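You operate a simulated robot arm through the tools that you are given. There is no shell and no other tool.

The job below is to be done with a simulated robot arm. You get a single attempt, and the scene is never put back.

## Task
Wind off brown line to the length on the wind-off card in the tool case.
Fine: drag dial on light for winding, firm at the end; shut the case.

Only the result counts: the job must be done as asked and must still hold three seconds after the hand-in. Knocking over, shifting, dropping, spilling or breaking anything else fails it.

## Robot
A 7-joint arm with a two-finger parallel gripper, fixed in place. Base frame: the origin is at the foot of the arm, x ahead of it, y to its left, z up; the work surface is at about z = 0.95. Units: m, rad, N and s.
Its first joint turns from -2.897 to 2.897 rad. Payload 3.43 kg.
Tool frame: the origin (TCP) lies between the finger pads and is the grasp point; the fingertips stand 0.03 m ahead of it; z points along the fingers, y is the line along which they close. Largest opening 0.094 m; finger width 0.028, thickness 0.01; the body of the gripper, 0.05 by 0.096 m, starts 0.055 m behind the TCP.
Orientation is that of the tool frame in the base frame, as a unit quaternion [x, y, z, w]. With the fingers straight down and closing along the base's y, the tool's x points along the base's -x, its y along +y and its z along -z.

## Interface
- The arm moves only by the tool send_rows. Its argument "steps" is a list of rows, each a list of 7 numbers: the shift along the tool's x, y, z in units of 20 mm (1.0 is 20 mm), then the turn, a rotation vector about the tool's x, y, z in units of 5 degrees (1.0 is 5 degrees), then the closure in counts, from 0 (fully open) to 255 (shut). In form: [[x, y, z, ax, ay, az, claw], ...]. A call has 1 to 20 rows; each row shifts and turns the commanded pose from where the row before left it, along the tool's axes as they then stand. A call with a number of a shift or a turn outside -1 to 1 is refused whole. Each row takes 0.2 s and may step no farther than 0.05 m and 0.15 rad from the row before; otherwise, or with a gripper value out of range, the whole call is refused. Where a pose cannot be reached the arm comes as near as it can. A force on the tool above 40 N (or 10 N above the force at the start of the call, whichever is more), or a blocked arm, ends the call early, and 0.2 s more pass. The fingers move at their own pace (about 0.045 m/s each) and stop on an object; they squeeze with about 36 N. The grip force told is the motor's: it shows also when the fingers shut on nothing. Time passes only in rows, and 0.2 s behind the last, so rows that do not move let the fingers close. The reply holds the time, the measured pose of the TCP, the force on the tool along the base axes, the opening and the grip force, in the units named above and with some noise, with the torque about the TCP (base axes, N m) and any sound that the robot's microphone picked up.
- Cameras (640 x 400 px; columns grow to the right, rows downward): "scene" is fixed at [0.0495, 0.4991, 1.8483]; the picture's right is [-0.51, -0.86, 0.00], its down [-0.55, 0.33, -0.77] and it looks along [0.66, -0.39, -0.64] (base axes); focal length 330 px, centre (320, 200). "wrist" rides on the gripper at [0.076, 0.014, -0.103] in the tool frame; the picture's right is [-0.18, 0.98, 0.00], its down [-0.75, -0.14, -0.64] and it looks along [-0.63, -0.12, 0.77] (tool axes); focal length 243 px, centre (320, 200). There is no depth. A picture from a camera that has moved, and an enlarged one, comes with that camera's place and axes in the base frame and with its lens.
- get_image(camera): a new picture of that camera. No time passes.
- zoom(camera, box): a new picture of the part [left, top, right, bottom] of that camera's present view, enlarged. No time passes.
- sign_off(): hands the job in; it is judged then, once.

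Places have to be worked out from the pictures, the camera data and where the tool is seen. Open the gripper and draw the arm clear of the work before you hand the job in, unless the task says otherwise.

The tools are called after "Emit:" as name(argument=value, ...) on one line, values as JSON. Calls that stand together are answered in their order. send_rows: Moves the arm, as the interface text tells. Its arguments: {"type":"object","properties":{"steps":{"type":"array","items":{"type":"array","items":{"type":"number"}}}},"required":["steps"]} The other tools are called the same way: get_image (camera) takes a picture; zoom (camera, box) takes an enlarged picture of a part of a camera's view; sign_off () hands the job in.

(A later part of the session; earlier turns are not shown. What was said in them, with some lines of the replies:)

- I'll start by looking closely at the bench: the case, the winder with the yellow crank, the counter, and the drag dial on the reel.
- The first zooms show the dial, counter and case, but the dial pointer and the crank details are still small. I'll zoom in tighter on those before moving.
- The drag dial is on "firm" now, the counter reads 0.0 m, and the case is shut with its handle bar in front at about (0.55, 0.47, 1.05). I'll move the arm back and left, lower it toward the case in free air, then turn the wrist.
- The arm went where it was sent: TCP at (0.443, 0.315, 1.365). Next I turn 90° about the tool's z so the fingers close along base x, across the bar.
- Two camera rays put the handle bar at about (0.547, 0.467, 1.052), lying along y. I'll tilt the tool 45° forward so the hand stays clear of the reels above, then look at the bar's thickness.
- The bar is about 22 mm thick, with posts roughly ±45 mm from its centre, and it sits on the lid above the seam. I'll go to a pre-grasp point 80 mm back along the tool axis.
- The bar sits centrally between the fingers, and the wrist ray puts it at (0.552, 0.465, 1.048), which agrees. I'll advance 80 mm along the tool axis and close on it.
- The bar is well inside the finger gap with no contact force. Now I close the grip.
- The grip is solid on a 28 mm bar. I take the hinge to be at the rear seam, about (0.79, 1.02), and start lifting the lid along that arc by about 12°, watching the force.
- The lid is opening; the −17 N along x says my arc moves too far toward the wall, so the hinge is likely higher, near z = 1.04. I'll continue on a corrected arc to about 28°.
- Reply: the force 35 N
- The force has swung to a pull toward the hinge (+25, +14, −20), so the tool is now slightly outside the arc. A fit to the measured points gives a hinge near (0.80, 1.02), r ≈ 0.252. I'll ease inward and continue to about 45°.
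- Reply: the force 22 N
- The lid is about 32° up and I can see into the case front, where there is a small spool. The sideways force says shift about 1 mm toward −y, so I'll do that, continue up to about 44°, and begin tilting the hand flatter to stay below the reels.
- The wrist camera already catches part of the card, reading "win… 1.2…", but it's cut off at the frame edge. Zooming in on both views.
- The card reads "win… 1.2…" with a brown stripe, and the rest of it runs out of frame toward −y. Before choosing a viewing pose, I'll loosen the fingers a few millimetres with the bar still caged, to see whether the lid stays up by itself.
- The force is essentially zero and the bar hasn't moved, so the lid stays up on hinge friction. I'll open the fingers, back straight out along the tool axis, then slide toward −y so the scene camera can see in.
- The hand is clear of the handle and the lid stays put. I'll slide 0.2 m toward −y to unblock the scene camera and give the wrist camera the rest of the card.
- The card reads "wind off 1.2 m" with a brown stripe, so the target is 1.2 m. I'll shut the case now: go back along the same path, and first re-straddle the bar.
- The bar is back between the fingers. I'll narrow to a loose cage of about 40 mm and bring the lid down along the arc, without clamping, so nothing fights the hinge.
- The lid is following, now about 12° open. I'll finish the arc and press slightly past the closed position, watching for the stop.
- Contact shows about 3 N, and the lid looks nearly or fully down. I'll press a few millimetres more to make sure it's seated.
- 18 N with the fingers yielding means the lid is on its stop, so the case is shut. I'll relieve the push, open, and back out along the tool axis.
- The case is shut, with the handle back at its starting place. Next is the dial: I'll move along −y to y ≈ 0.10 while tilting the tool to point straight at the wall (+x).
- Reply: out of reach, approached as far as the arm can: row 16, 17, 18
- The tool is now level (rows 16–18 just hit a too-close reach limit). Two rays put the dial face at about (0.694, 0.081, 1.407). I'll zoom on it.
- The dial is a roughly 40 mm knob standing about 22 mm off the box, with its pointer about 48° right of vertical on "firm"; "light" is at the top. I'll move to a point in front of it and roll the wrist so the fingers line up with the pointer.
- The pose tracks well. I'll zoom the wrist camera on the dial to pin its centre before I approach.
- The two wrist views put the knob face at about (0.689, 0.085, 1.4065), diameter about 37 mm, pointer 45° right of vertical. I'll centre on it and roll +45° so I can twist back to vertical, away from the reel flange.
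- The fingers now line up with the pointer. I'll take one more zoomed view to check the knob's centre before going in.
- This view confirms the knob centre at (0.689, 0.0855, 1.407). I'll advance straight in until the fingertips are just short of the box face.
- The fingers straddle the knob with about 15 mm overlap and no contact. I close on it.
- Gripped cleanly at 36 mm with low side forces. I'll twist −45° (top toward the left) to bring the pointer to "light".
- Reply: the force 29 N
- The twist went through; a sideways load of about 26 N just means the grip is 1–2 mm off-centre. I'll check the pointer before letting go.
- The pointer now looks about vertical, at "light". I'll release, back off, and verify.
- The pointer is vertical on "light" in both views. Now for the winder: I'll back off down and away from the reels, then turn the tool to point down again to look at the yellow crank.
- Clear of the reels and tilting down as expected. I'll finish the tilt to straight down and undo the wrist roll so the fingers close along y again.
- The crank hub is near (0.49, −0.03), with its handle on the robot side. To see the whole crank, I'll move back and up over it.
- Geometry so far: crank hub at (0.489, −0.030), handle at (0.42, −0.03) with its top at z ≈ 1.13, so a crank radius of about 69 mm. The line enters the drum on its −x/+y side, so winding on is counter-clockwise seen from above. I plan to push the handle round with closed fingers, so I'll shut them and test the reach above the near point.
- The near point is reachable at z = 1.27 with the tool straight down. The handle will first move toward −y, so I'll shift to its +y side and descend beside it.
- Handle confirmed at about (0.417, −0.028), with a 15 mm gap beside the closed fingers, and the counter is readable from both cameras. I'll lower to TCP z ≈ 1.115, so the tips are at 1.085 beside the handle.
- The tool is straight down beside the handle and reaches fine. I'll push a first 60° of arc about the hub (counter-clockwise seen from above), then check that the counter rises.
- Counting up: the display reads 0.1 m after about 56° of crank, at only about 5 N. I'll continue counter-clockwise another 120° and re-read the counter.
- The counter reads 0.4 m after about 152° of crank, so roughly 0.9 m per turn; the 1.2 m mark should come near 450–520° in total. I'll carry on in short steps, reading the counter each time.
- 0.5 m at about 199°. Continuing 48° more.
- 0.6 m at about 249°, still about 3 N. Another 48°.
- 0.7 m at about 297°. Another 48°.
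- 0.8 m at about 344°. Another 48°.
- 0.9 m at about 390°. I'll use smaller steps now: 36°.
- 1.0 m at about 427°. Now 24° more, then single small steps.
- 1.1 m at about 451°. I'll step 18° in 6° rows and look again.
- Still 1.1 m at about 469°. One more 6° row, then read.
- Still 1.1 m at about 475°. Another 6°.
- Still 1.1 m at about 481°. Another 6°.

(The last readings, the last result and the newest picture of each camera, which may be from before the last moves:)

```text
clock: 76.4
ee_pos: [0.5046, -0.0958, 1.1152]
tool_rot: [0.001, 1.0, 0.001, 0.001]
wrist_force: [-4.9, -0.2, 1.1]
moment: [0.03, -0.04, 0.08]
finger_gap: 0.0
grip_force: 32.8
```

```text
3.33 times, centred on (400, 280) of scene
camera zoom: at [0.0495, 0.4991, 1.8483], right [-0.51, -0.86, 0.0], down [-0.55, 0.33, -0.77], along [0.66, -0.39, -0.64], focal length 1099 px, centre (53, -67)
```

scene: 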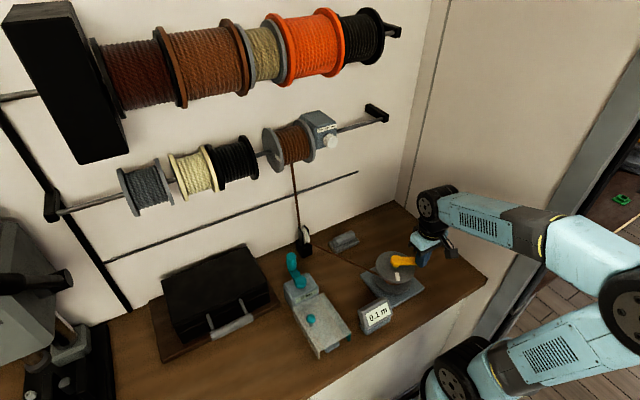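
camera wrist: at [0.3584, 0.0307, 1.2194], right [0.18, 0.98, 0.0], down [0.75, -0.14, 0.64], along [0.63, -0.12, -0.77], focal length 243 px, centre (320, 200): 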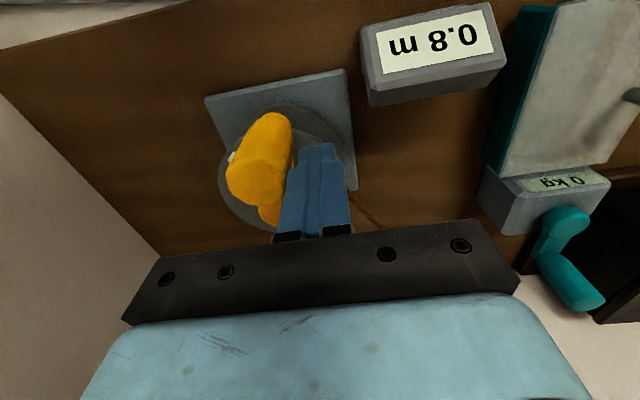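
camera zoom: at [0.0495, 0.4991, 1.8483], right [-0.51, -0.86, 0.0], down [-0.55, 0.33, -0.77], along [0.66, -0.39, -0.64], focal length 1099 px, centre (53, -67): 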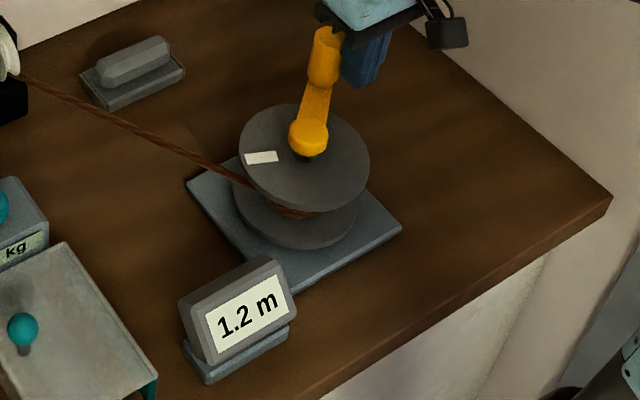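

The display just turned to 1.2 m. The earlier readings fit a counter that rounds (about 0.00237 m per degree), so true length is about 1.15 m here and 1.20 m lies about 17° on. I'll advance that much and confirm it still reads 1.2.

Emit:
send_rows(steps=[[-0.326, 0.0986, 0, 0, 0, 0, 255], [-0.315, 0.1305, 0, 0, 0, 0, 255], [-0.3005, 0.1612, 0, 0, 0, 0, 255]])

Emit:
zoom(camera="scene", box=[340, 220, 460, 340])

Emit:
get_image(camera="wrist")

```text
clock: 77.2
ee_pos: [0.5233, -0.0877, 1.1146]
tool_rot: [0.0, 1.0, 0.0, 0.0]
wrist_force: [-2.9, -2.3, 1.3]
moment: [0.01, -0.05, 0.0]
finger_gap: 0.0
grip_force: 33.0
```

```text
3.33 times, centred on (400, 280) of scene
camera zoom: at [0.0495, 0.4991, 1.8483], right [-0.51, -0.86, 0.0], down [-0.55, 0.33, -0.77], along [0.66, -0.39, -0.64], focal length 1099 px, centre (53, -67)
```

zoom: 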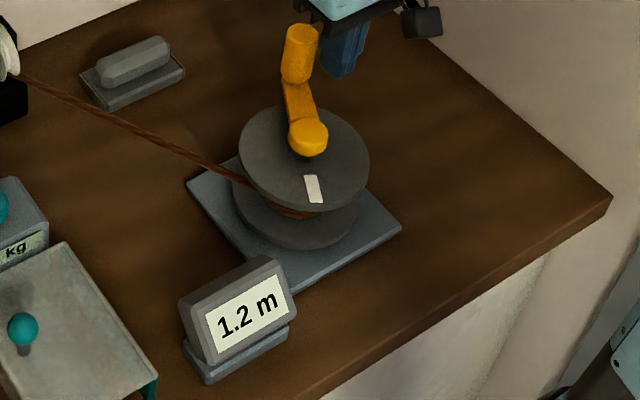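

```text
taken
camera wrist: at [0.4476, -0.0731, 1.2183], right [0.18, 0.98, 0.0], down [0.75, -0.14, 0.64], along [0.63, -0.12, -0.77], focal length 243 px, centre (320, 200)
```

wrist: 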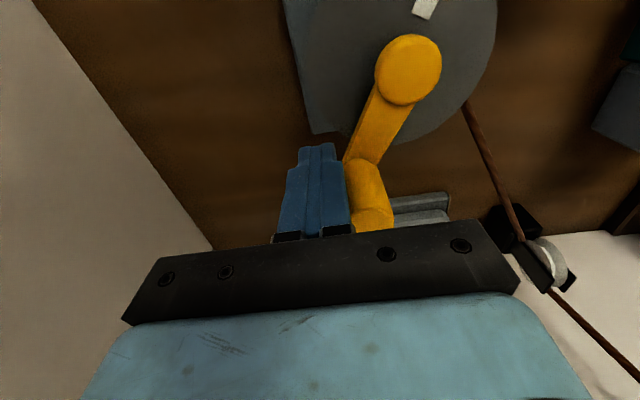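

It still reads 1.2 m, and the drum's index mark gives about 1.20–1.21 m. I'll back the fingers off the handle, lift straight up, and check that the crank and counter hold.

Emit:
send_rows(steps=[[0.4, -0.25, 0, 0, 0, 0, 255], [0.2, -0.1, -0.3, 0, 0, 0, 255], [0, 0, -1, 0, 0, 0, 255], [0, 0, -1, 0, 0, 0, 255], [0, 0, -1, 0, 0, 0, 255], [0, 0, -1, 0, 0, 0, 255], [0, 0, -1, 0, 0, 0, 255], [0, 0, -1, 0, 0, 0, 255], [0, 0, -1, 0, 0, 0, 255], [0, 0, -1, 0, 0, 0, 255]])

Emit:
zoom(camera="scene", box=[340, 220, 460, 340])

Emit:
get_image(camera="wrist")

```text
clock: 79.4
ee_pos: [0.5119, -0.0962, 1.281]
tool_rot: [0.0, 1.0, 0.0, 0.0]
wrist_force: [0.2, 0.4, -0.4]
moment: [0.04, -0.01, 0.01]
finger_gap: 0.0002
grip_force: 33.1
```

```text
3.33 times, centred on (400, 280) of scene
camera zoom: at [0.0495, 0.4991, 1.8483], right [-0.51, -0.86, 0.0], down [-0.55, 0.33, -0.77], along [0.66, -0.39, -0.64], focal length 1099 px, centre (53, -67)
```

zoom: 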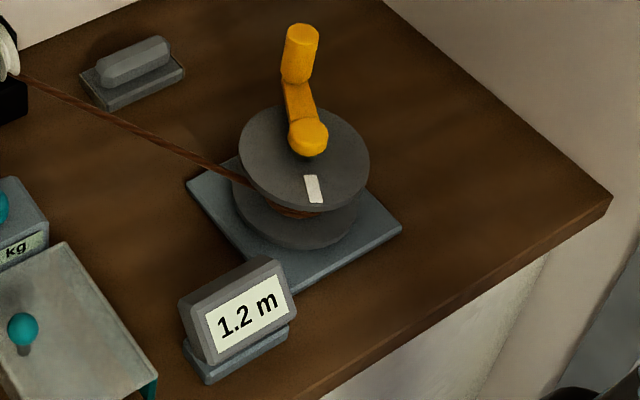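

```text
taken
camera wrist: at [0.4356, -0.0814, 1.3839], right [0.18, 0.98, 0.0], down [0.75, -0.14, 0.64], along [0.63, -0.12, -0.77], focal length 243 px, centre (320, 200)
```

wrist: 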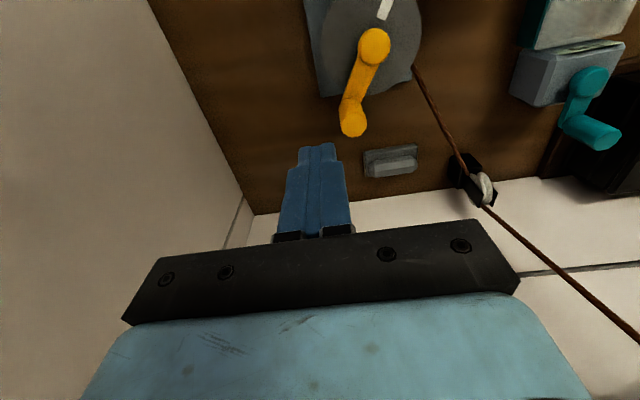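

The counter holds at 1.2 m with nothing touching the crank. Now I'll set the dial to "firm": return to the staging point and turn the wrist as before.

Emit:
send_rows(steps=[[-0.164, 0.95, -0.193, 0, 0, 0, 60], [-0.164, 0.95, -0.193, 0, 0, 0, 60], [-0.164, 0.95, -0.193, 0, 0, 0, 60], [-0.164, 0.95, -0.193, 0, 0, 0, 60], [-0.164, 0.95, -0.193, 0, 0, 0, 60], [-0.164, 0.95, -0.193, 0, 0, 0, 60], [-0.164, 0.95, -0.193, 0, 0, 0, 60]])

Emit:
send_rows(steps=[[0, 0, 0, 0, 0, -1, 60], [0, 0, 0, 0, 0, -1, 60], [0, 0, 0, 0, 0, -1, 60], [0, 0, 0, 0, 0, -1, 60], [0, 0, 0, 0, 0, -1, 60], [0, 0, 0, 0, 0, -1, 60], [0, 0, 0, 0, 0, -1, 60], [0, 0, 0, 0, 0, -1, 60], [0, 0, 0, 0, 0, -1, 60], [0, 0, 0, 0, 0, -1, 60], [0, 0, 0, 0, 0, -1, 60], [0, 0, 0, 0, 0, -1, 60], [0, 0, 0, 0, 0, -1, 60], [0, 0, 0, 0, 0, -1, 60], [0, 0, 0, 0, 0, -1, 60], [0, 0, 0, 0, 0, -1, 60], [0, 0, 0, 0, 0, -1, 60], [0, 0, 0, 0, 0, -1, 60]])

Emit:
send_rows(steps=[[0, 0, 0, 1, 0, 0, 60], [0, 0, 0, 1, 0, 0, 60], [0, 0, 0, 1, 0, 0, 60], [0, 0, 0, 1, 0, 0, 60], [0, 0, 0, 1, 0, 0, 60], [0, 0, 0, 1, 0, 0, 60], [0, 0, 0, 1, 0, 0, 60], [0, 0, 0, 1, 0, 0, 60], [0, 0, 0, 1, 0, 0, 60], [0, 0, 0, 1, 0, 0, 60], [0, 0, 0, 1, 0, 0, 60], [0, 0, 0, 1, 0, 0, 60], [0, 0, 0, 1, 0, 0, 60], [0, 0, 0, 1, 0, 0, 60], [0, 0, 0, 1, 0, 0, 60], [0, 0, 0, 1, 0, 0, 60], [0, 0, 0, 1, 0, 0, 60], [0, 0, 0, 1, 0, 0, 60]])

```text
clock: 81.0
ee_pos: [0.5348, 0.0378, 1.3088]
tool_rot: [0.0, 1.0, 0.001, -0.001]
wrist_force: [-0.8, 0.1, -0.3]
moment: [-0.02, 0.03, -0.01]
finger_gap: 0.0718
grip_force: 0.0
```

```text
clock: 84.8
ee_pos: [0.5353, 0.0362, 1.3092]
tool_rot: [-0.707, 0.707, 0.0, 0.0]
wrist_force: [1.2, -0.1, 0.6]
moment: [-0.04, 0.0, 0.03]
finger_gap: 0.0719
grip_force: 0.1
```

```text
clock: 88.6
ee_pos: [0.5346, 0.038, 1.307]
tool_rot: [-0.5, 0.501, -0.497, 0.502]
wrist_force: [0.5, 0.3, 0.5]
moment: [0.0, 0.01, -0.01]
finger_gap: 0.072
grip_force: 0.0
```

The tool is level at (0.535, 0.038, 1.307). I'll move up in front of the dial and check it.

Emit:
send_rows(steps=[[-0.396, -0.833, 0.428, 0, 0, 0, 60], [-0.396, -0.833, 0.428, 0, 0, 0, 60], [-0.396, -0.833, 0.428, 0, 0, 0, 60], [-0.396, -0.833, 0.428, 0, 0, 0, 60], [-0.396, -0.833, 0.428, 0, 0, 0, 60], [-0.396, -0.833, 0.428, 0, 0, 0, 60]])

Emit:
zoom(camera="wrist", box=[255, 40, 375, 160])

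Emit:
get_image(camera="scene")

```text
clock: 90.0
ee_pos: [0.5862, 0.0879, 1.409]
tool_rot: [-0.5, 0.499, -0.5, 0.501]
wrist_force: [-0.1, -0.5, 0.1]
moment: [0.0, -0.05, 0.0]
finger_gap: 0.0718
grip_force: 0.1
```

```text
3.33 times, centred on (315, 100) of wrist
camera zoom: at [0.4837, 0.0123, 1.3963], right [0.0, 0.18, -0.98], down [-0.64, 0.75, 0.14], along [0.77, 0.63, 0.12], focal length 809 px, centre (337, 533)
```

zoom: 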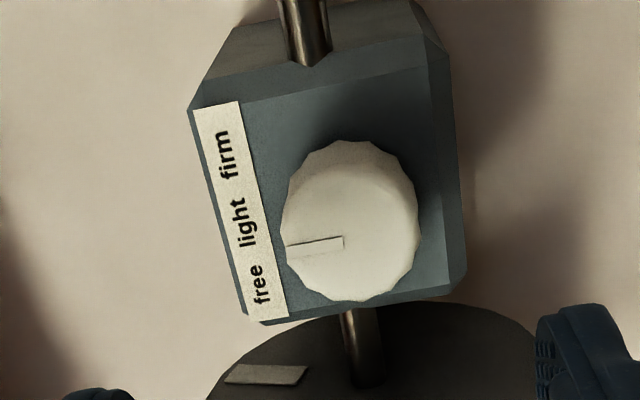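

```text
taken
```

scene: 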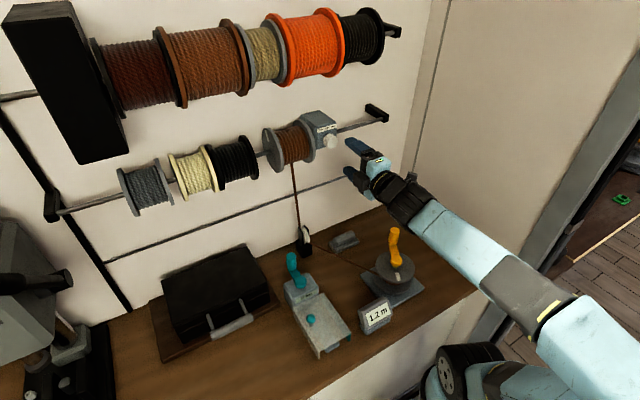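

The counter still reads 1.2 m, the pointer is on "light", and the knob is at about (0.689, 0.084, 1.405). I'll centre and advance with the fingers above and below it.

Emit:
send_rows(steps=[[0.195, 0.2, 0, 0, 0, 0, 60], [0, 0, 0.8, 0, 0, 0, 60], [0, 0, 0.8, 0, 0, 0, 60], [0, 0, 0.8, 0, 0, 0, 60], [0, 0, 0.8, 0, 0, 0, 60], [0, 0, 0.7, 0, 0, 0, 60], [0, 0, 0.5, 0, 0, 0, 60]])

Emit:
get_image(camera="wrist")

Emit:
zoom(camera="scene", box=[280, 90, 400, 190])

```text
clock: 91.6
ee_pos: [0.6775, 0.0793, 1.402]
tool_rot: [-0.5, 0.504, -0.496, 0.5]
wrist_force: [0.6, -1.5, 0.4]
moment: [-0.02, 0.0, 0.1]
finger_gap: 0.0721
grip_force: 0.0
```

```text
taken
camera wrist: at [0.575, 0.0035, 1.3885], right [-0.01, 0.19, -0.98], down [-0.64, 0.75, 0.15], along [0.77, 0.63, 0.12], focal length 243 px, centre (320, 200)
```

wrist: 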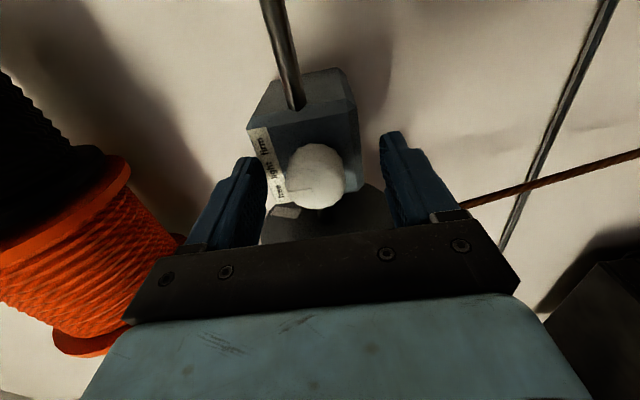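

```text
4.00 times, centred on (340, 140) of scene
camera zoom: at [0.0495, 0.4991, 1.8483], right [-0.51, -0.86, 0.0], down [-0.55, 0.33, -0.77], along [0.66, -0.39, -0.64], focal length 1319 px, centre (240, 440)
```

zoom: 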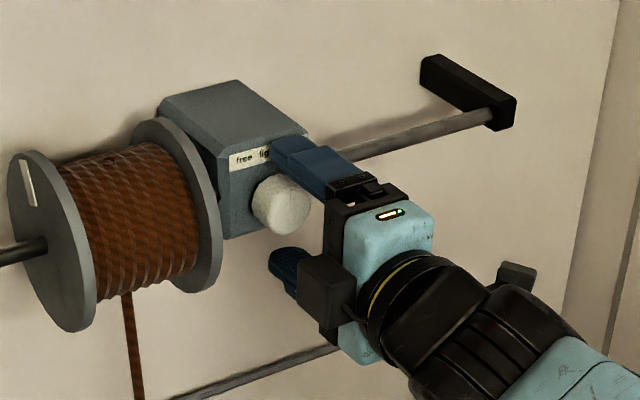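

The fingers straddle the knob with no contact; a small trim of +2 mm in y and z centres it better. Then I close.

Emit:
send_rows(steps=[[-0.12, -0.12, -0.1, 0, 0, 0, 60], [0, 0, 0, 0, 0, 0, 255], [0, 0, 0, 0, 0, 0, 255], [0, 0, 0, 0, 0, 0, 255], [0, 0, 0, 0, 0, 0, 255], [0, 0, 0, 0, 0, 0, 255]])

Emit:
zoom(camera="wrist", box=[250, 90, 390, 220])

```text
clock: 93.0
ee_pos: [0.6768, 0.0802, 1.4053]
tool_rot: [-0.5, 0.504, -0.496, 0.5]
wrist_force: [14.2, -3.7, 30.4]
moment: [0.14, -1.46, -0.58]
finger_gap: 0.0359
grip_force: 44.8
```

```text
3.08 times, centred on (320, 155) of wrist
camera zoom: at [0.574, 0.0052, 1.3919], right [-0.01, 0.19, -0.98], down [-0.64, 0.75, 0.15], along [0.77, 0.63, 0.12], focal length 746 px, centre (320, 338)
```

zoom: 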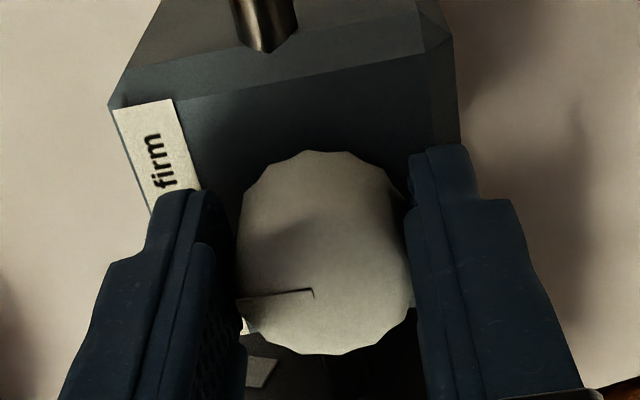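

Gripped, but Fz = +30 N shows I'm 2–3 mm low relative to the knob axis. I'll relieve that by moving up slightly before twisting.

Emit:
send_rows(steps=[[0, -0.1, 0, 0, 0, 0, 255], [0, 0, 0, 0, 0, 0, 255]])

```text
clock: 93.6
ee_pos: [0.6765, 0.0806, 1.4059]
tool_rot: [-0.501, 0.504, -0.496, 0.5]
wrist_force: [14.4, -7.5, 21.0]
moment: [0.09, -1.42, 0.39]
finger_gap: 0.0362
grip_force: 44.3
```

2 mm took off about 9 N, so I'll move another 4 mm up and ease 2 mm forward to relax the rest.

Emit:
send_rows(steps=[[-0.05, -0.2, 0.1, 0, 0, 0, 255], [0, 0, 0, 0, 0, 0, 255]])

```text
clock: 94.3
ee_pos: [0.6765, 0.08, 1.4058]
tool_rot: [-0.502, 0.508, -0.493, 0.497]
wrist_force: [-11.9, -12.0, 5.7]
moment: [0.01, -0.96, 0.15]
finger_gap: 0.0361
grip_force: 45.0
stopped in row 2: the force on the tool passed its limit at 43 N (the readings are from after the stop); the commanded pose is now the measured one
```

The stop tripped at 43 N, so this grip isn't well aligned: the tool is about 1° nose-down and about 5 mm to the −y side of where I gripped the first time. I'll open, back off, and correct the pitch.

Emit:
send_rows(steps=[[0, 0, 0, 0, 0, 0, 60], [0, 0, 0, 0, 0, 0, 60], [0, 0, 0, 0, 0, 0, 60], [0, 0, -0.5, 0, 0, 0, 60], [0, 0, -0.8, 0, 0, 0, 60], [0, 0, -0.8, 0, 0, 0, 60], [0, 0, -0.8, 0, 0, 0, 60], [0, 0, -0.8, 0, 0, 0, 60], [0, 0, -0.8, 0, 0, 0, 60], [0, 0, 0, 0, 0, 0, 60]])

Emit:
zoom(camera="wrist", box=[255, 40, 375, 160])

Emit:
zoom(camera="scene", box=[310, 105, 350, 155])

```text
clock: 96.5
ee_pos: [0.586, 0.083, 1.4086]
tool_rot: [-0.502, 0.506, -0.496, 0.496]
wrist_force: [0.1, 0.0, 0.3]
moment: [0.02, 0.01, -0.02]
finger_gap: 0.072
grip_force: 0.0
```

```text
3.33 times, centred on (315, 100) of wrist
camera zoom: at [0.4834, 0.0082, 1.3961], right [-0.01, 0.19, -0.98], down [-0.64, 0.76, 0.15], along [0.77, 0.63, 0.11], focal length 809 px, centre (337, 533)
```

zoom: 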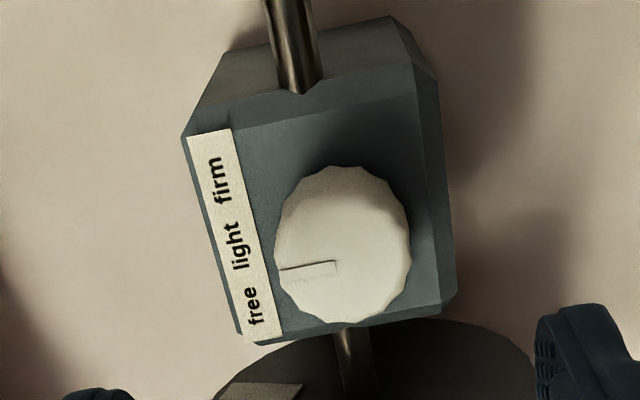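

```text
8.00 times, centred on (330, 130) of scene
camera zoom: at [0.0495, 0.4991, 1.8483], right [-0.51, -0.86, 0.0], down [-0.55, 0.33, -0.77], along [0.66, -0.39, -0.64], focal length 2639 px, centre (240, 760)
```

zoom: 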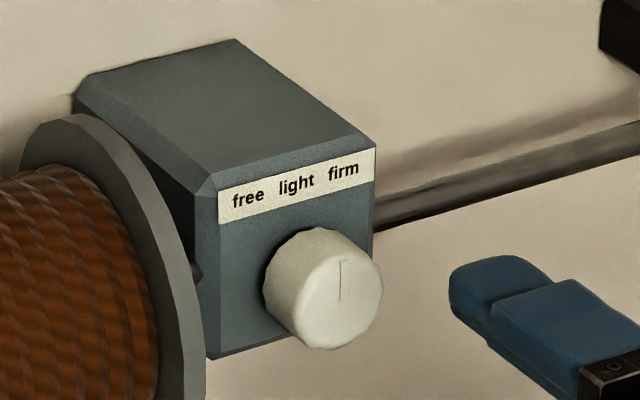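

The dial is still on "light" and undisturbed. I'll fix the 0.9° pitch, re-centre to y ≈ 0.084, z ≈ 1.406, and settle to get clean readings.

Emit:
send_rows(steps=[[0, 0, 0, 0.18, 0, 0, 60], [-0.05, 0.1, 0, 0, 0, 0, 60], [0, 0, 0, 0, 0, 0, 60], [0, 0, 0, 0, 0, 0, 60]])

Emit:
send_rows(steps=[[0, 0, 0, 0, 0, 0, 60]])

Emit:
zoom(camera="wrist", box=[255, 40, 375, 160])

```text
clock: 97.5
ee_pos: [0.5906, 0.0837, 1.4034]
tool_rot: [-0.5, 0.505, -0.494, 0.501]
wrist_force: [0.1, 0.4, 0.4]
moment: [-0.08, 0.0, 0.0]
finger_gap: 0.0719
grip_force: 0.1
```

```text
clock: 97.9
ee_pos: [0.5893, 0.0834, 1.4025]
tool_rot: [-0.499, 0.506, -0.494, 0.501]
wrist_force: [1.1, -0.2, -0.4]
moment: [-0.01, 0.02, -0.03]
finger_gap: 0.0717
grip_force: 0.0
```

```text
3.33 times, centred on (315, 100) of wrist
camera zoom: at [0.4875, 0.0074, 1.389], right [-0.01, 0.2, -0.98], down [-0.64, 0.75, 0.16], along [0.77, 0.63, 0.12], focal length 809 px, centre (337, 533)
```

zoom: 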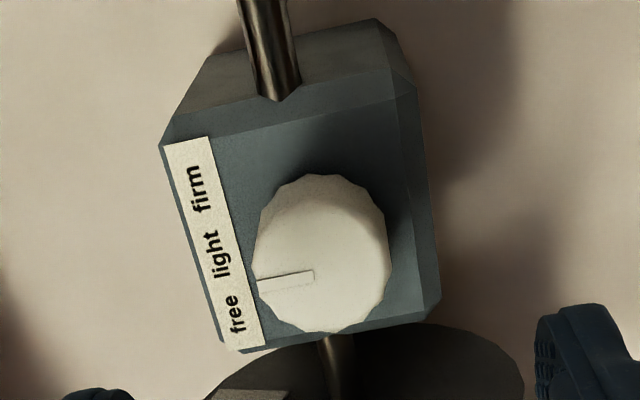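

Averaged pose is (0.590, 0.0836, 1.403); the knob is at about (0.689, 0.083, 1.406) from this view. I'll go in with a 3–4 mm upward trim, stopping at x ≈ 0.672 so the tips stay off the box face.

Emit:
send_rows(steps=[[0.03, -0.19, 0.6, 0, 0, 0, 60], [0, 0, 0.8, 0, 0, 0, 60], [0, 0, 0.8, 0, 0, 0, 60], [0, 0, 0.8, 0, 0, 0, 60], [0, 0, 0.7, 0, 0, 0, 60], [0, 0, 0.4, 0, 0, 0, 60], [0, 0, 0, 0, 0, 0, 60]])

Emit:
send_rows(steps=[[0, 0, 0, 0, 0, 0, 60]])

Emit:
get_image(camera="wrist")

```text
clock: 99.5
ee_pos: [0.6695, 0.0825, 1.4098]
tool_rot: [-0.5, 0.501, -0.499, 0.5]
wrist_force: [0.2, 0.1, -1.0]
moment: [0.03, -0.01, 0.0]
finger_gap: 0.0719
grip_force: 0.0
```

```text
clock: 99.9
ee_pos: [0.6694, 0.082, 1.4093]
tool_rot: [-0.498, 0.503, -0.498, 0.502]
wrist_force: [0.7, -0.5, 0.0]
moment: [0.01, 0.02, 0.02]
finger_gap: 0.0719
grip_force: 0.1
```

```text
taken
camera wrist: at [0.5672, 0.0072, 1.3951], right [0.0, 0.19, -0.98], down [-0.64, 0.75, 0.15], along [0.77, 0.63, 0.12], focal length 243 px, centre (320, 200)
```

wrist: 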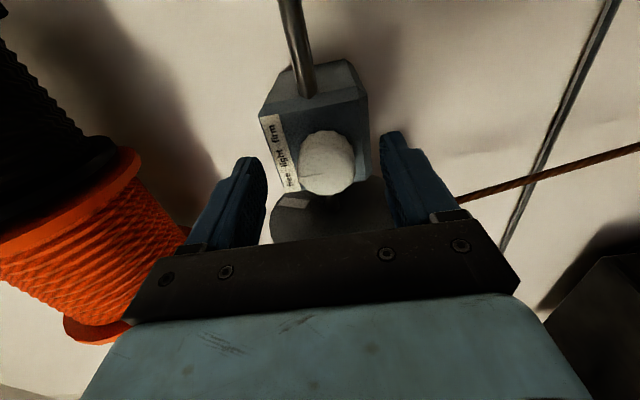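

The tool is now level with the knob at about z = 1.405, so I lower about 4 mm, go in 4 mm more, then close.

Emit:
send_rows(steps=[[0, 0.19, 0.2, 0, 0, 0, 60], [0, 0, 0, 0, 0, 0, 60], [0, 0, 0, 0, 0, 0, 60]])

Emit:
send_rows(steps=[[0, 0, 0, 0, 0, 0, 255], [0, 0, 0, 0, 0, 0, 255], [0, 0, 0, 0, 0, 0, 255], [0, 0, 0, 0, 0, 0, 255], [0, 0, 0, 0, 0, 0, 255]])

```text
clock: 100.7
ee_pos: [0.6733, 0.083, 1.4056]
tool_rot: [-0.499, 0.502, -0.5, 0.499]
wrist_force: [-0.2, 1.0, 0.2]
moment: [0.0, -0.02, -0.02]
finger_gap: 0.0716
grip_force: 0.0
```

```text
clock: 101.9
ee_pos: [0.6737, 0.0826, 1.4055]
tool_rot: [-0.499, 0.502, -0.498, 0.501]
wrist_force: [2.6, 3.9, 11.5]
moment: [0.02, -0.4, -0.29]
finger_gap: 0.0358
grip_force: 45.0
```

A clean grip this time, with only about 12 N of side load. I twist +45° to take the pointer from "light" to "firm".

Emit:
send_rows(steps=[[0, 0, 0, 0, 0, 1, 255], [0, 0, 0, 0, 0, 1, 255], [0, 0, 0, 0, 0, 1, 255], [0, 0, 0, 0, 0, 1, 255], [0, 0, 0, 0, 0, 1, 255], [0, 0, 0, 0, 0, 1, 255], [0, 0, 0, 0, 0, 1, 255], [0, 0, 0, 0, 0, 1, 255], [0, 0, 0, 0, 0, 1, 255], [0, 0, 0, 0, 0, 0, 255]])

Emit:
get_image(camera="wrist")

Emit:
zoom(camera="scene", box=[310, 105, 350, 155])

```text
clock: 104.1
ee_pos: [0.6736, 0.0821, 1.4037]
tool_rot: [-0.268, 0.656, -0.269, 0.652]
wrist_force: [-9.2, 11.6, -26.5]
moment: [-0.33, 0.01, 0.79]
finger_gap: 0.036
grip_force: 44.8
```

```text
taken
camera wrist: at [0.5702, 0.041, 1.3411], right [0.0, 0.83, -0.56], down [-0.64, 0.43, 0.64], along [0.77, 0.36, 0.53], focal length 243 px, centre (320, 200)
```

wrist: 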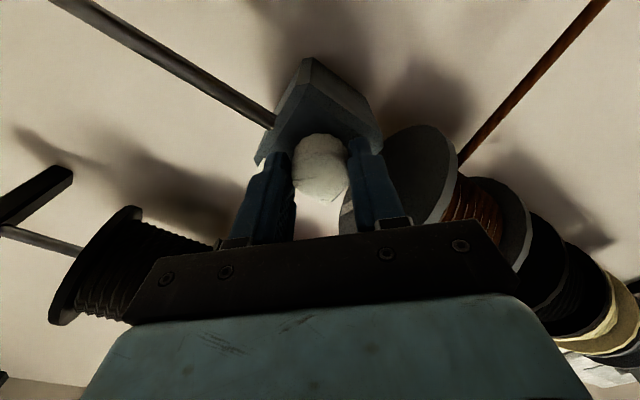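

```text
8.00 times, centred on (330, 130) of scene
camera zoom: at [0.0495, 0.4991, 1.8483], right [-0.51, -0.86, 0.0], down [-0.55, 0.33, -0.77], along [0.66, -0.39, -0.64], focal length 2639 px, centre (240, 760)
```

zoom: 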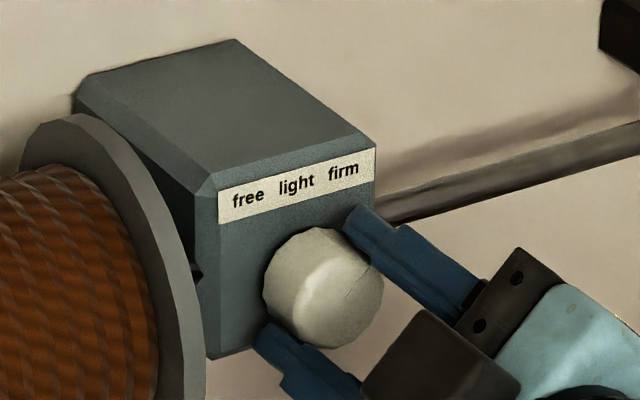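

The pointer now points to upper right toward "firm". I'll relax the side load by about 3 mm, then open and back off to check.

Emit:
send_rows(steps=[[0.07, 0.14, 0, 0, 0, 0, 255], [0, 0, 0, 0, 0, 0, 60], [0, 0, 0, 0, 0, 0, 60], [0, 0, 0, 0, 0, 0, 60], [0, 0, 0, 0, 0, 0, 60], [0, 0, -0.5, 0, 0, 0, 60], [0, 0, -0.8, 0, 0, 0, 60], [0, 0, -0.8, 0, 0, 0, 60], [0, 0, -0.8, 0, 0, 0, 60], [0, 0, -0.8, 0, 0, 0, 60], [0, 0, -0.8, 0, 0, 0, 60]])

Emit:
zoom(camera="wrist", box=[260, 40, 380, 160])

Emit:
zoom(camera="scene", box=[310, 105, 350, 155])

Emit:
get_image(camera="scene")

```text
clock: 106.5
ee_pos: [0.5827, 0.0829, 1.4035]
tool_rot: [-0.267, 0.655, -0.27, 0.653]
wrist_force: [0.4, -0.6, -0.8]
moment: [0.0, -0.03, 0.03]
finger_gap: 0.072
grip_force: 0.0
```

```text
3.33 times, centred on (320, 100) of wrist
camera zoom: at [0.4791, 0.0412, 1.3392], right [0.0, 0.83, -0.56], down [-0.64, 0.43, 0.64], along [0.77, 0.36, 0.53], focal length 809 px, centre (320, 533)
```

zoom: 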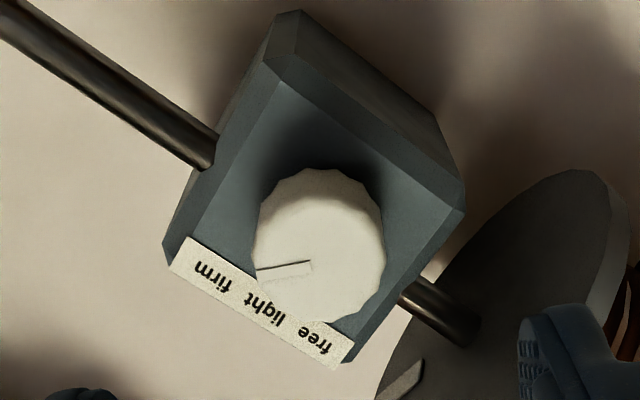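

```text
8.00 times, centred on (330, 130) of scene
camera zoom: at [0.0495, 0.4991, 1.8483], right [-0.51, -0.86, 0.0], down [-0.55, 0.33, -0.77], along [0.66, -0.39, -0.64], focal length 2639 px, centre (240, 760)
```

zoom: 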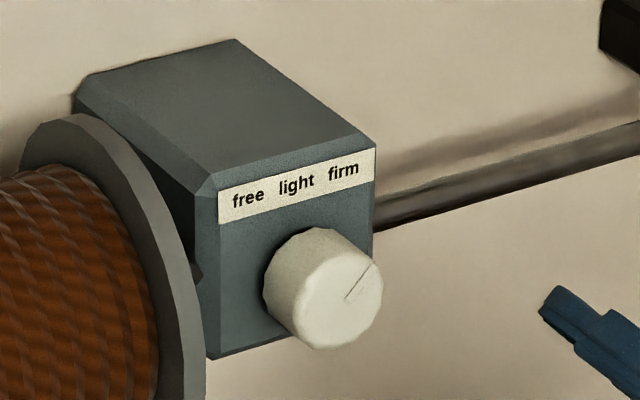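

```text
taken
```

scene: 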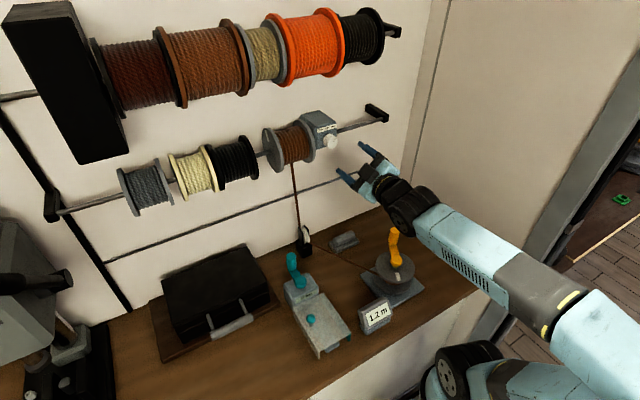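

The pointer is toward "firm", the counter still reads 1.2 m, and the case is shut. I'll measure the pointer angle more closely to be sure it's fully on "firm".

Emit:
zoom(camera="scene", box=[322, 128, 342, 148])

Emit:
zoom(camera="wrist", box=[295, 85, 350, 140])

```text
16.00 times, centred on (332, 138) of scene
camera zoom: at [0.0495, 0.4991, 1.8483], right [-0.51, -0.86, 0.0], down [-0.55, 0.33, -0.77], along [0.66, -0.39, -0.64], focal length 5277 px, centre (128, 1192)
```

zoom: 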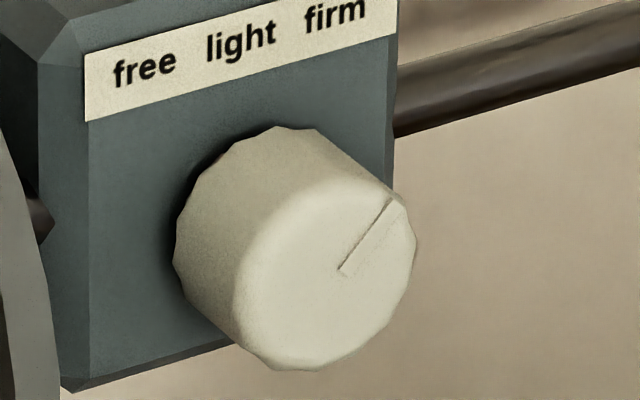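

```text
7.27 times, centred on (322, 112) of wrist
camera zoom: at [0.4791, 0.0412, 1.3392], right [0.0, 0.83, -0.56], down [-0.64, 0.43, 0.64], along [0.77, 0.36, 0.53], focal length 1764 px, centre (302, 836)
```

zoom: 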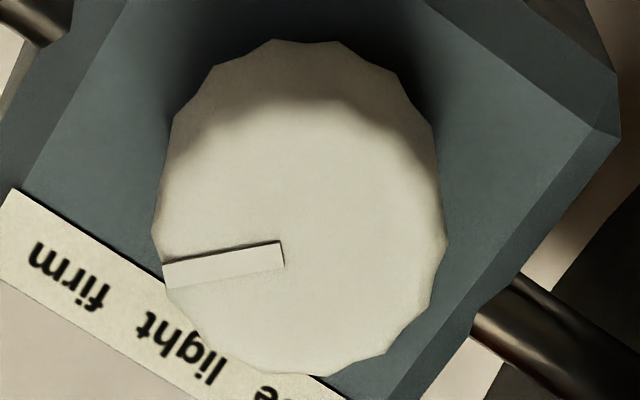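

The pointer measures about 44–45° right, matching its original "firm" position within a couple of degrees. I'll open fully and draw the arm clear of the work, then do a final check.

Emit:
send_rows(steps=[[0, 0, -0.6, 0, 0, 0, 0], [0.5, 0.5, -0.6, 0, 0, 0, 0], [0.7, 0.7, -0.6, 0, 0, 0, 0], [0.7, 0.7, -0.6, 0, 0, 0, 0], [0.7, 0.7, 0, 0, 0, 0, 0], [0.5, 0, 0, 0, 0, 0, 0], [0, 0, 0, 0, 0, 0, 0], [0, 0, 0, 0, 0, 0, 0], [0, 0, 0, 0, 0, 0, 0]])

Emit:
get_image(camera="scene")

Emit:
zoom(camera="scene", box=[340, 220, 460, 340])

Emit:
zoom(camera="scene", box=[140, 230, 300, 370])

Emit:
zoom(camera="scene", box=[240, 90, 380, 190])

```text
clock: 108.5
ee_pos: [0.5338, 0.0767, 1.3231]
tool_rot: [-0.268, 0.655, -0.27, 0.653]
wrist_force: [0.0, -0.1, -0.2]
moment: [-0.01, 0.0, -0.02]
finger_gap: 0.0939
grip_force: 0.1
```

```text
taken
```

scene: 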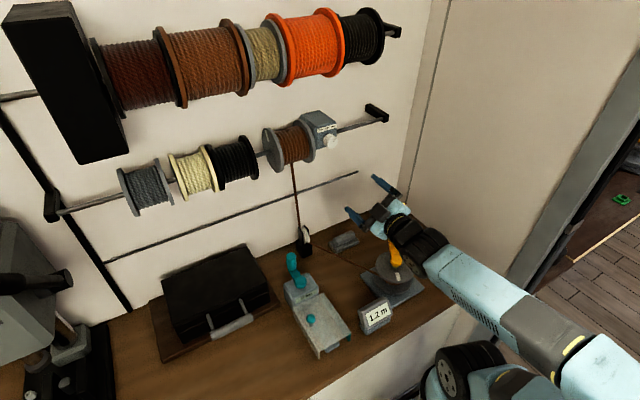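

```text
3.33 times, centred on (400, 280) of scene
camera zoom: at [0.0495, 0.4991, 1.8483], right [-0.51, -0.86, 0.0], down [-0.55, 0.33, -0.77], along [0.66, -0.39, -0.64], focal length 1099 px, centre (53, -67)
```

zoom: 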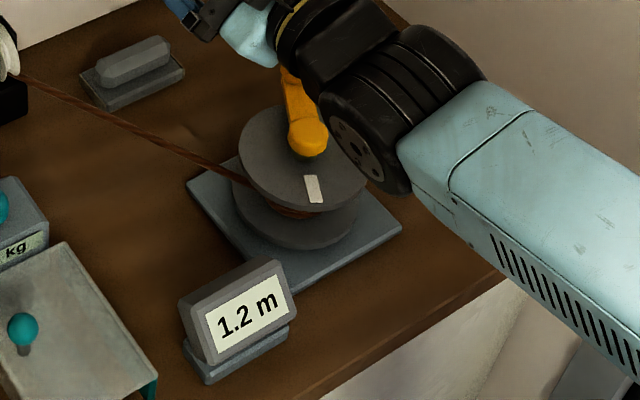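

```text
2.86 times, centred on (220, 300) of scene
camera zoom: at [0.0495, 0.4991, 1.8483], right [-0.51, -0.86, 0.0], down [-0.55, 0.33, -0.77], along [0.66, -0.39, -0.64], focal length 942 px, centre (606, -86)
```

zoom: 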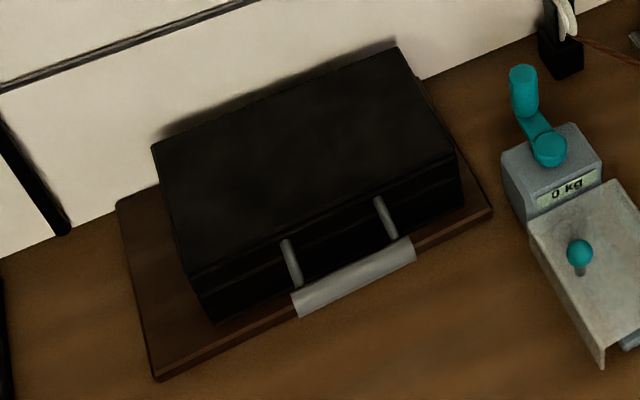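

```text
4.00 times, centred on (310, 140) of scene
camera zoom: at [0.0495, 0.4991, 1.8483], right [-0.51, -0.86, 0.0], down [-0.55, 0.33, -0.77], along [0.66, -0.39, -0.64], focal length 1319 px, centre (360, 440)
```

zoom: 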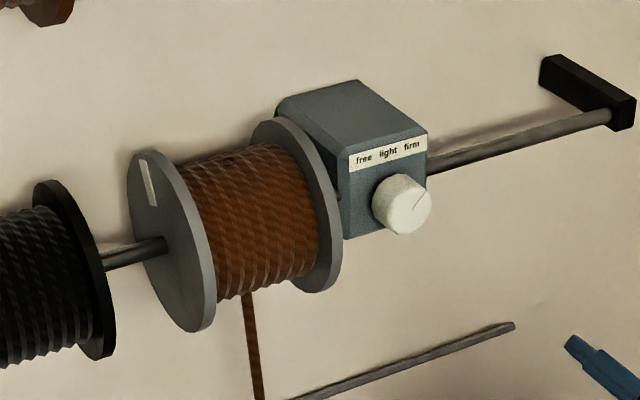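

Everything holds: counter 1.2 m, dial on "firm", case shut, and nothing else moved. I'll lift the arm a little farther from the crank so it's plainly clear before handing in.

Emit:
send_rows(steps=[[0.09, -0.8, 0, 0, 0, 0, 0], [0.09, -0.8, 0, 0, 0, 0, 0], [0.09, -0.8, 0, 0, 0, 0, 0], [0.09, -0.8, 0, 0, 0, 0, 0], [0.09, -0.8, 0, 0, 0, 0, 0], [0.09, -0.8, 0, 0, 0, 0, 0], [0.09, -0.8, 0, 0, 0, 0, 0], [0.09, -0.8, 0, 0, 0, 0, 0], [0, 0, 0, 0, 0, 0, 0]])

Emit:
get_image(camera="scene")

Emit:
zoom(camera="scene", box=[340, 220, 460, 340])

```text
clock: 110.5
ee_pos: [0.5359, -0.0257, 1.4024]
tool_rot: [-0.267, 0.655, -0.271, 0.653]
wrist_force: [-0.4, -0.9, 0.0]
moment: [-0.01, 0.0, 0.02]
finger_gap: 0.094
grip_force: 0.1
```

```text
taken
```

scene: 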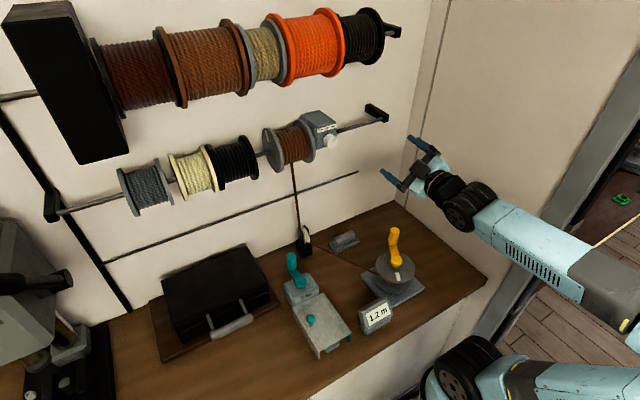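

```text
3.33 times, centred on (400, 280) of scene
camera zoom: at [0.0495, 0.4991, 1.8483], right [-0.51, -0.86, 0.0], down [-0.55, 0.33, -0.77], along [0.66, -0.39, -0.64], focal length 1099 px, centre (53, -67)
```

zoom: 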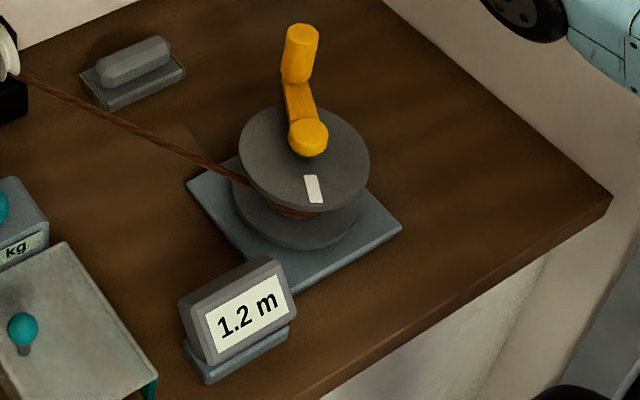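

The arm is clear, the gripper is open, the counter is steady at 1.2 m, the dial is on "firm" and the case is shut. I'm handing the job in.

Emit:
sign_off()

```text
The job is handed in.
```

I wound off 1.2 m of brown line, which is what the card in the tool case asks for ("wind off 1.2 m", brown stripe). I've handed the job in.

- **Length:** the counter reads 1.2 m and held there after I let go of the crank. It shows one decimal and appears to round. I went about 17° past where it first read 1.2, so I estimate the true length at 1.20–1.21 m.
- **Drag dial:** it was on light for all the winding and is now on firm, within a couple of degrees of where it started. My first try at turning it back to firm tripped the force stop at 43 N. The dial hadn't moved, so I re-gripped it and turned it cleanly.
- **Tool case:** it's shut, with the lid pressed down onto its stop.
- **Everything else:** nothing else in the pictures was knocked or moved. The gripper is open and the arm is clear of the work.
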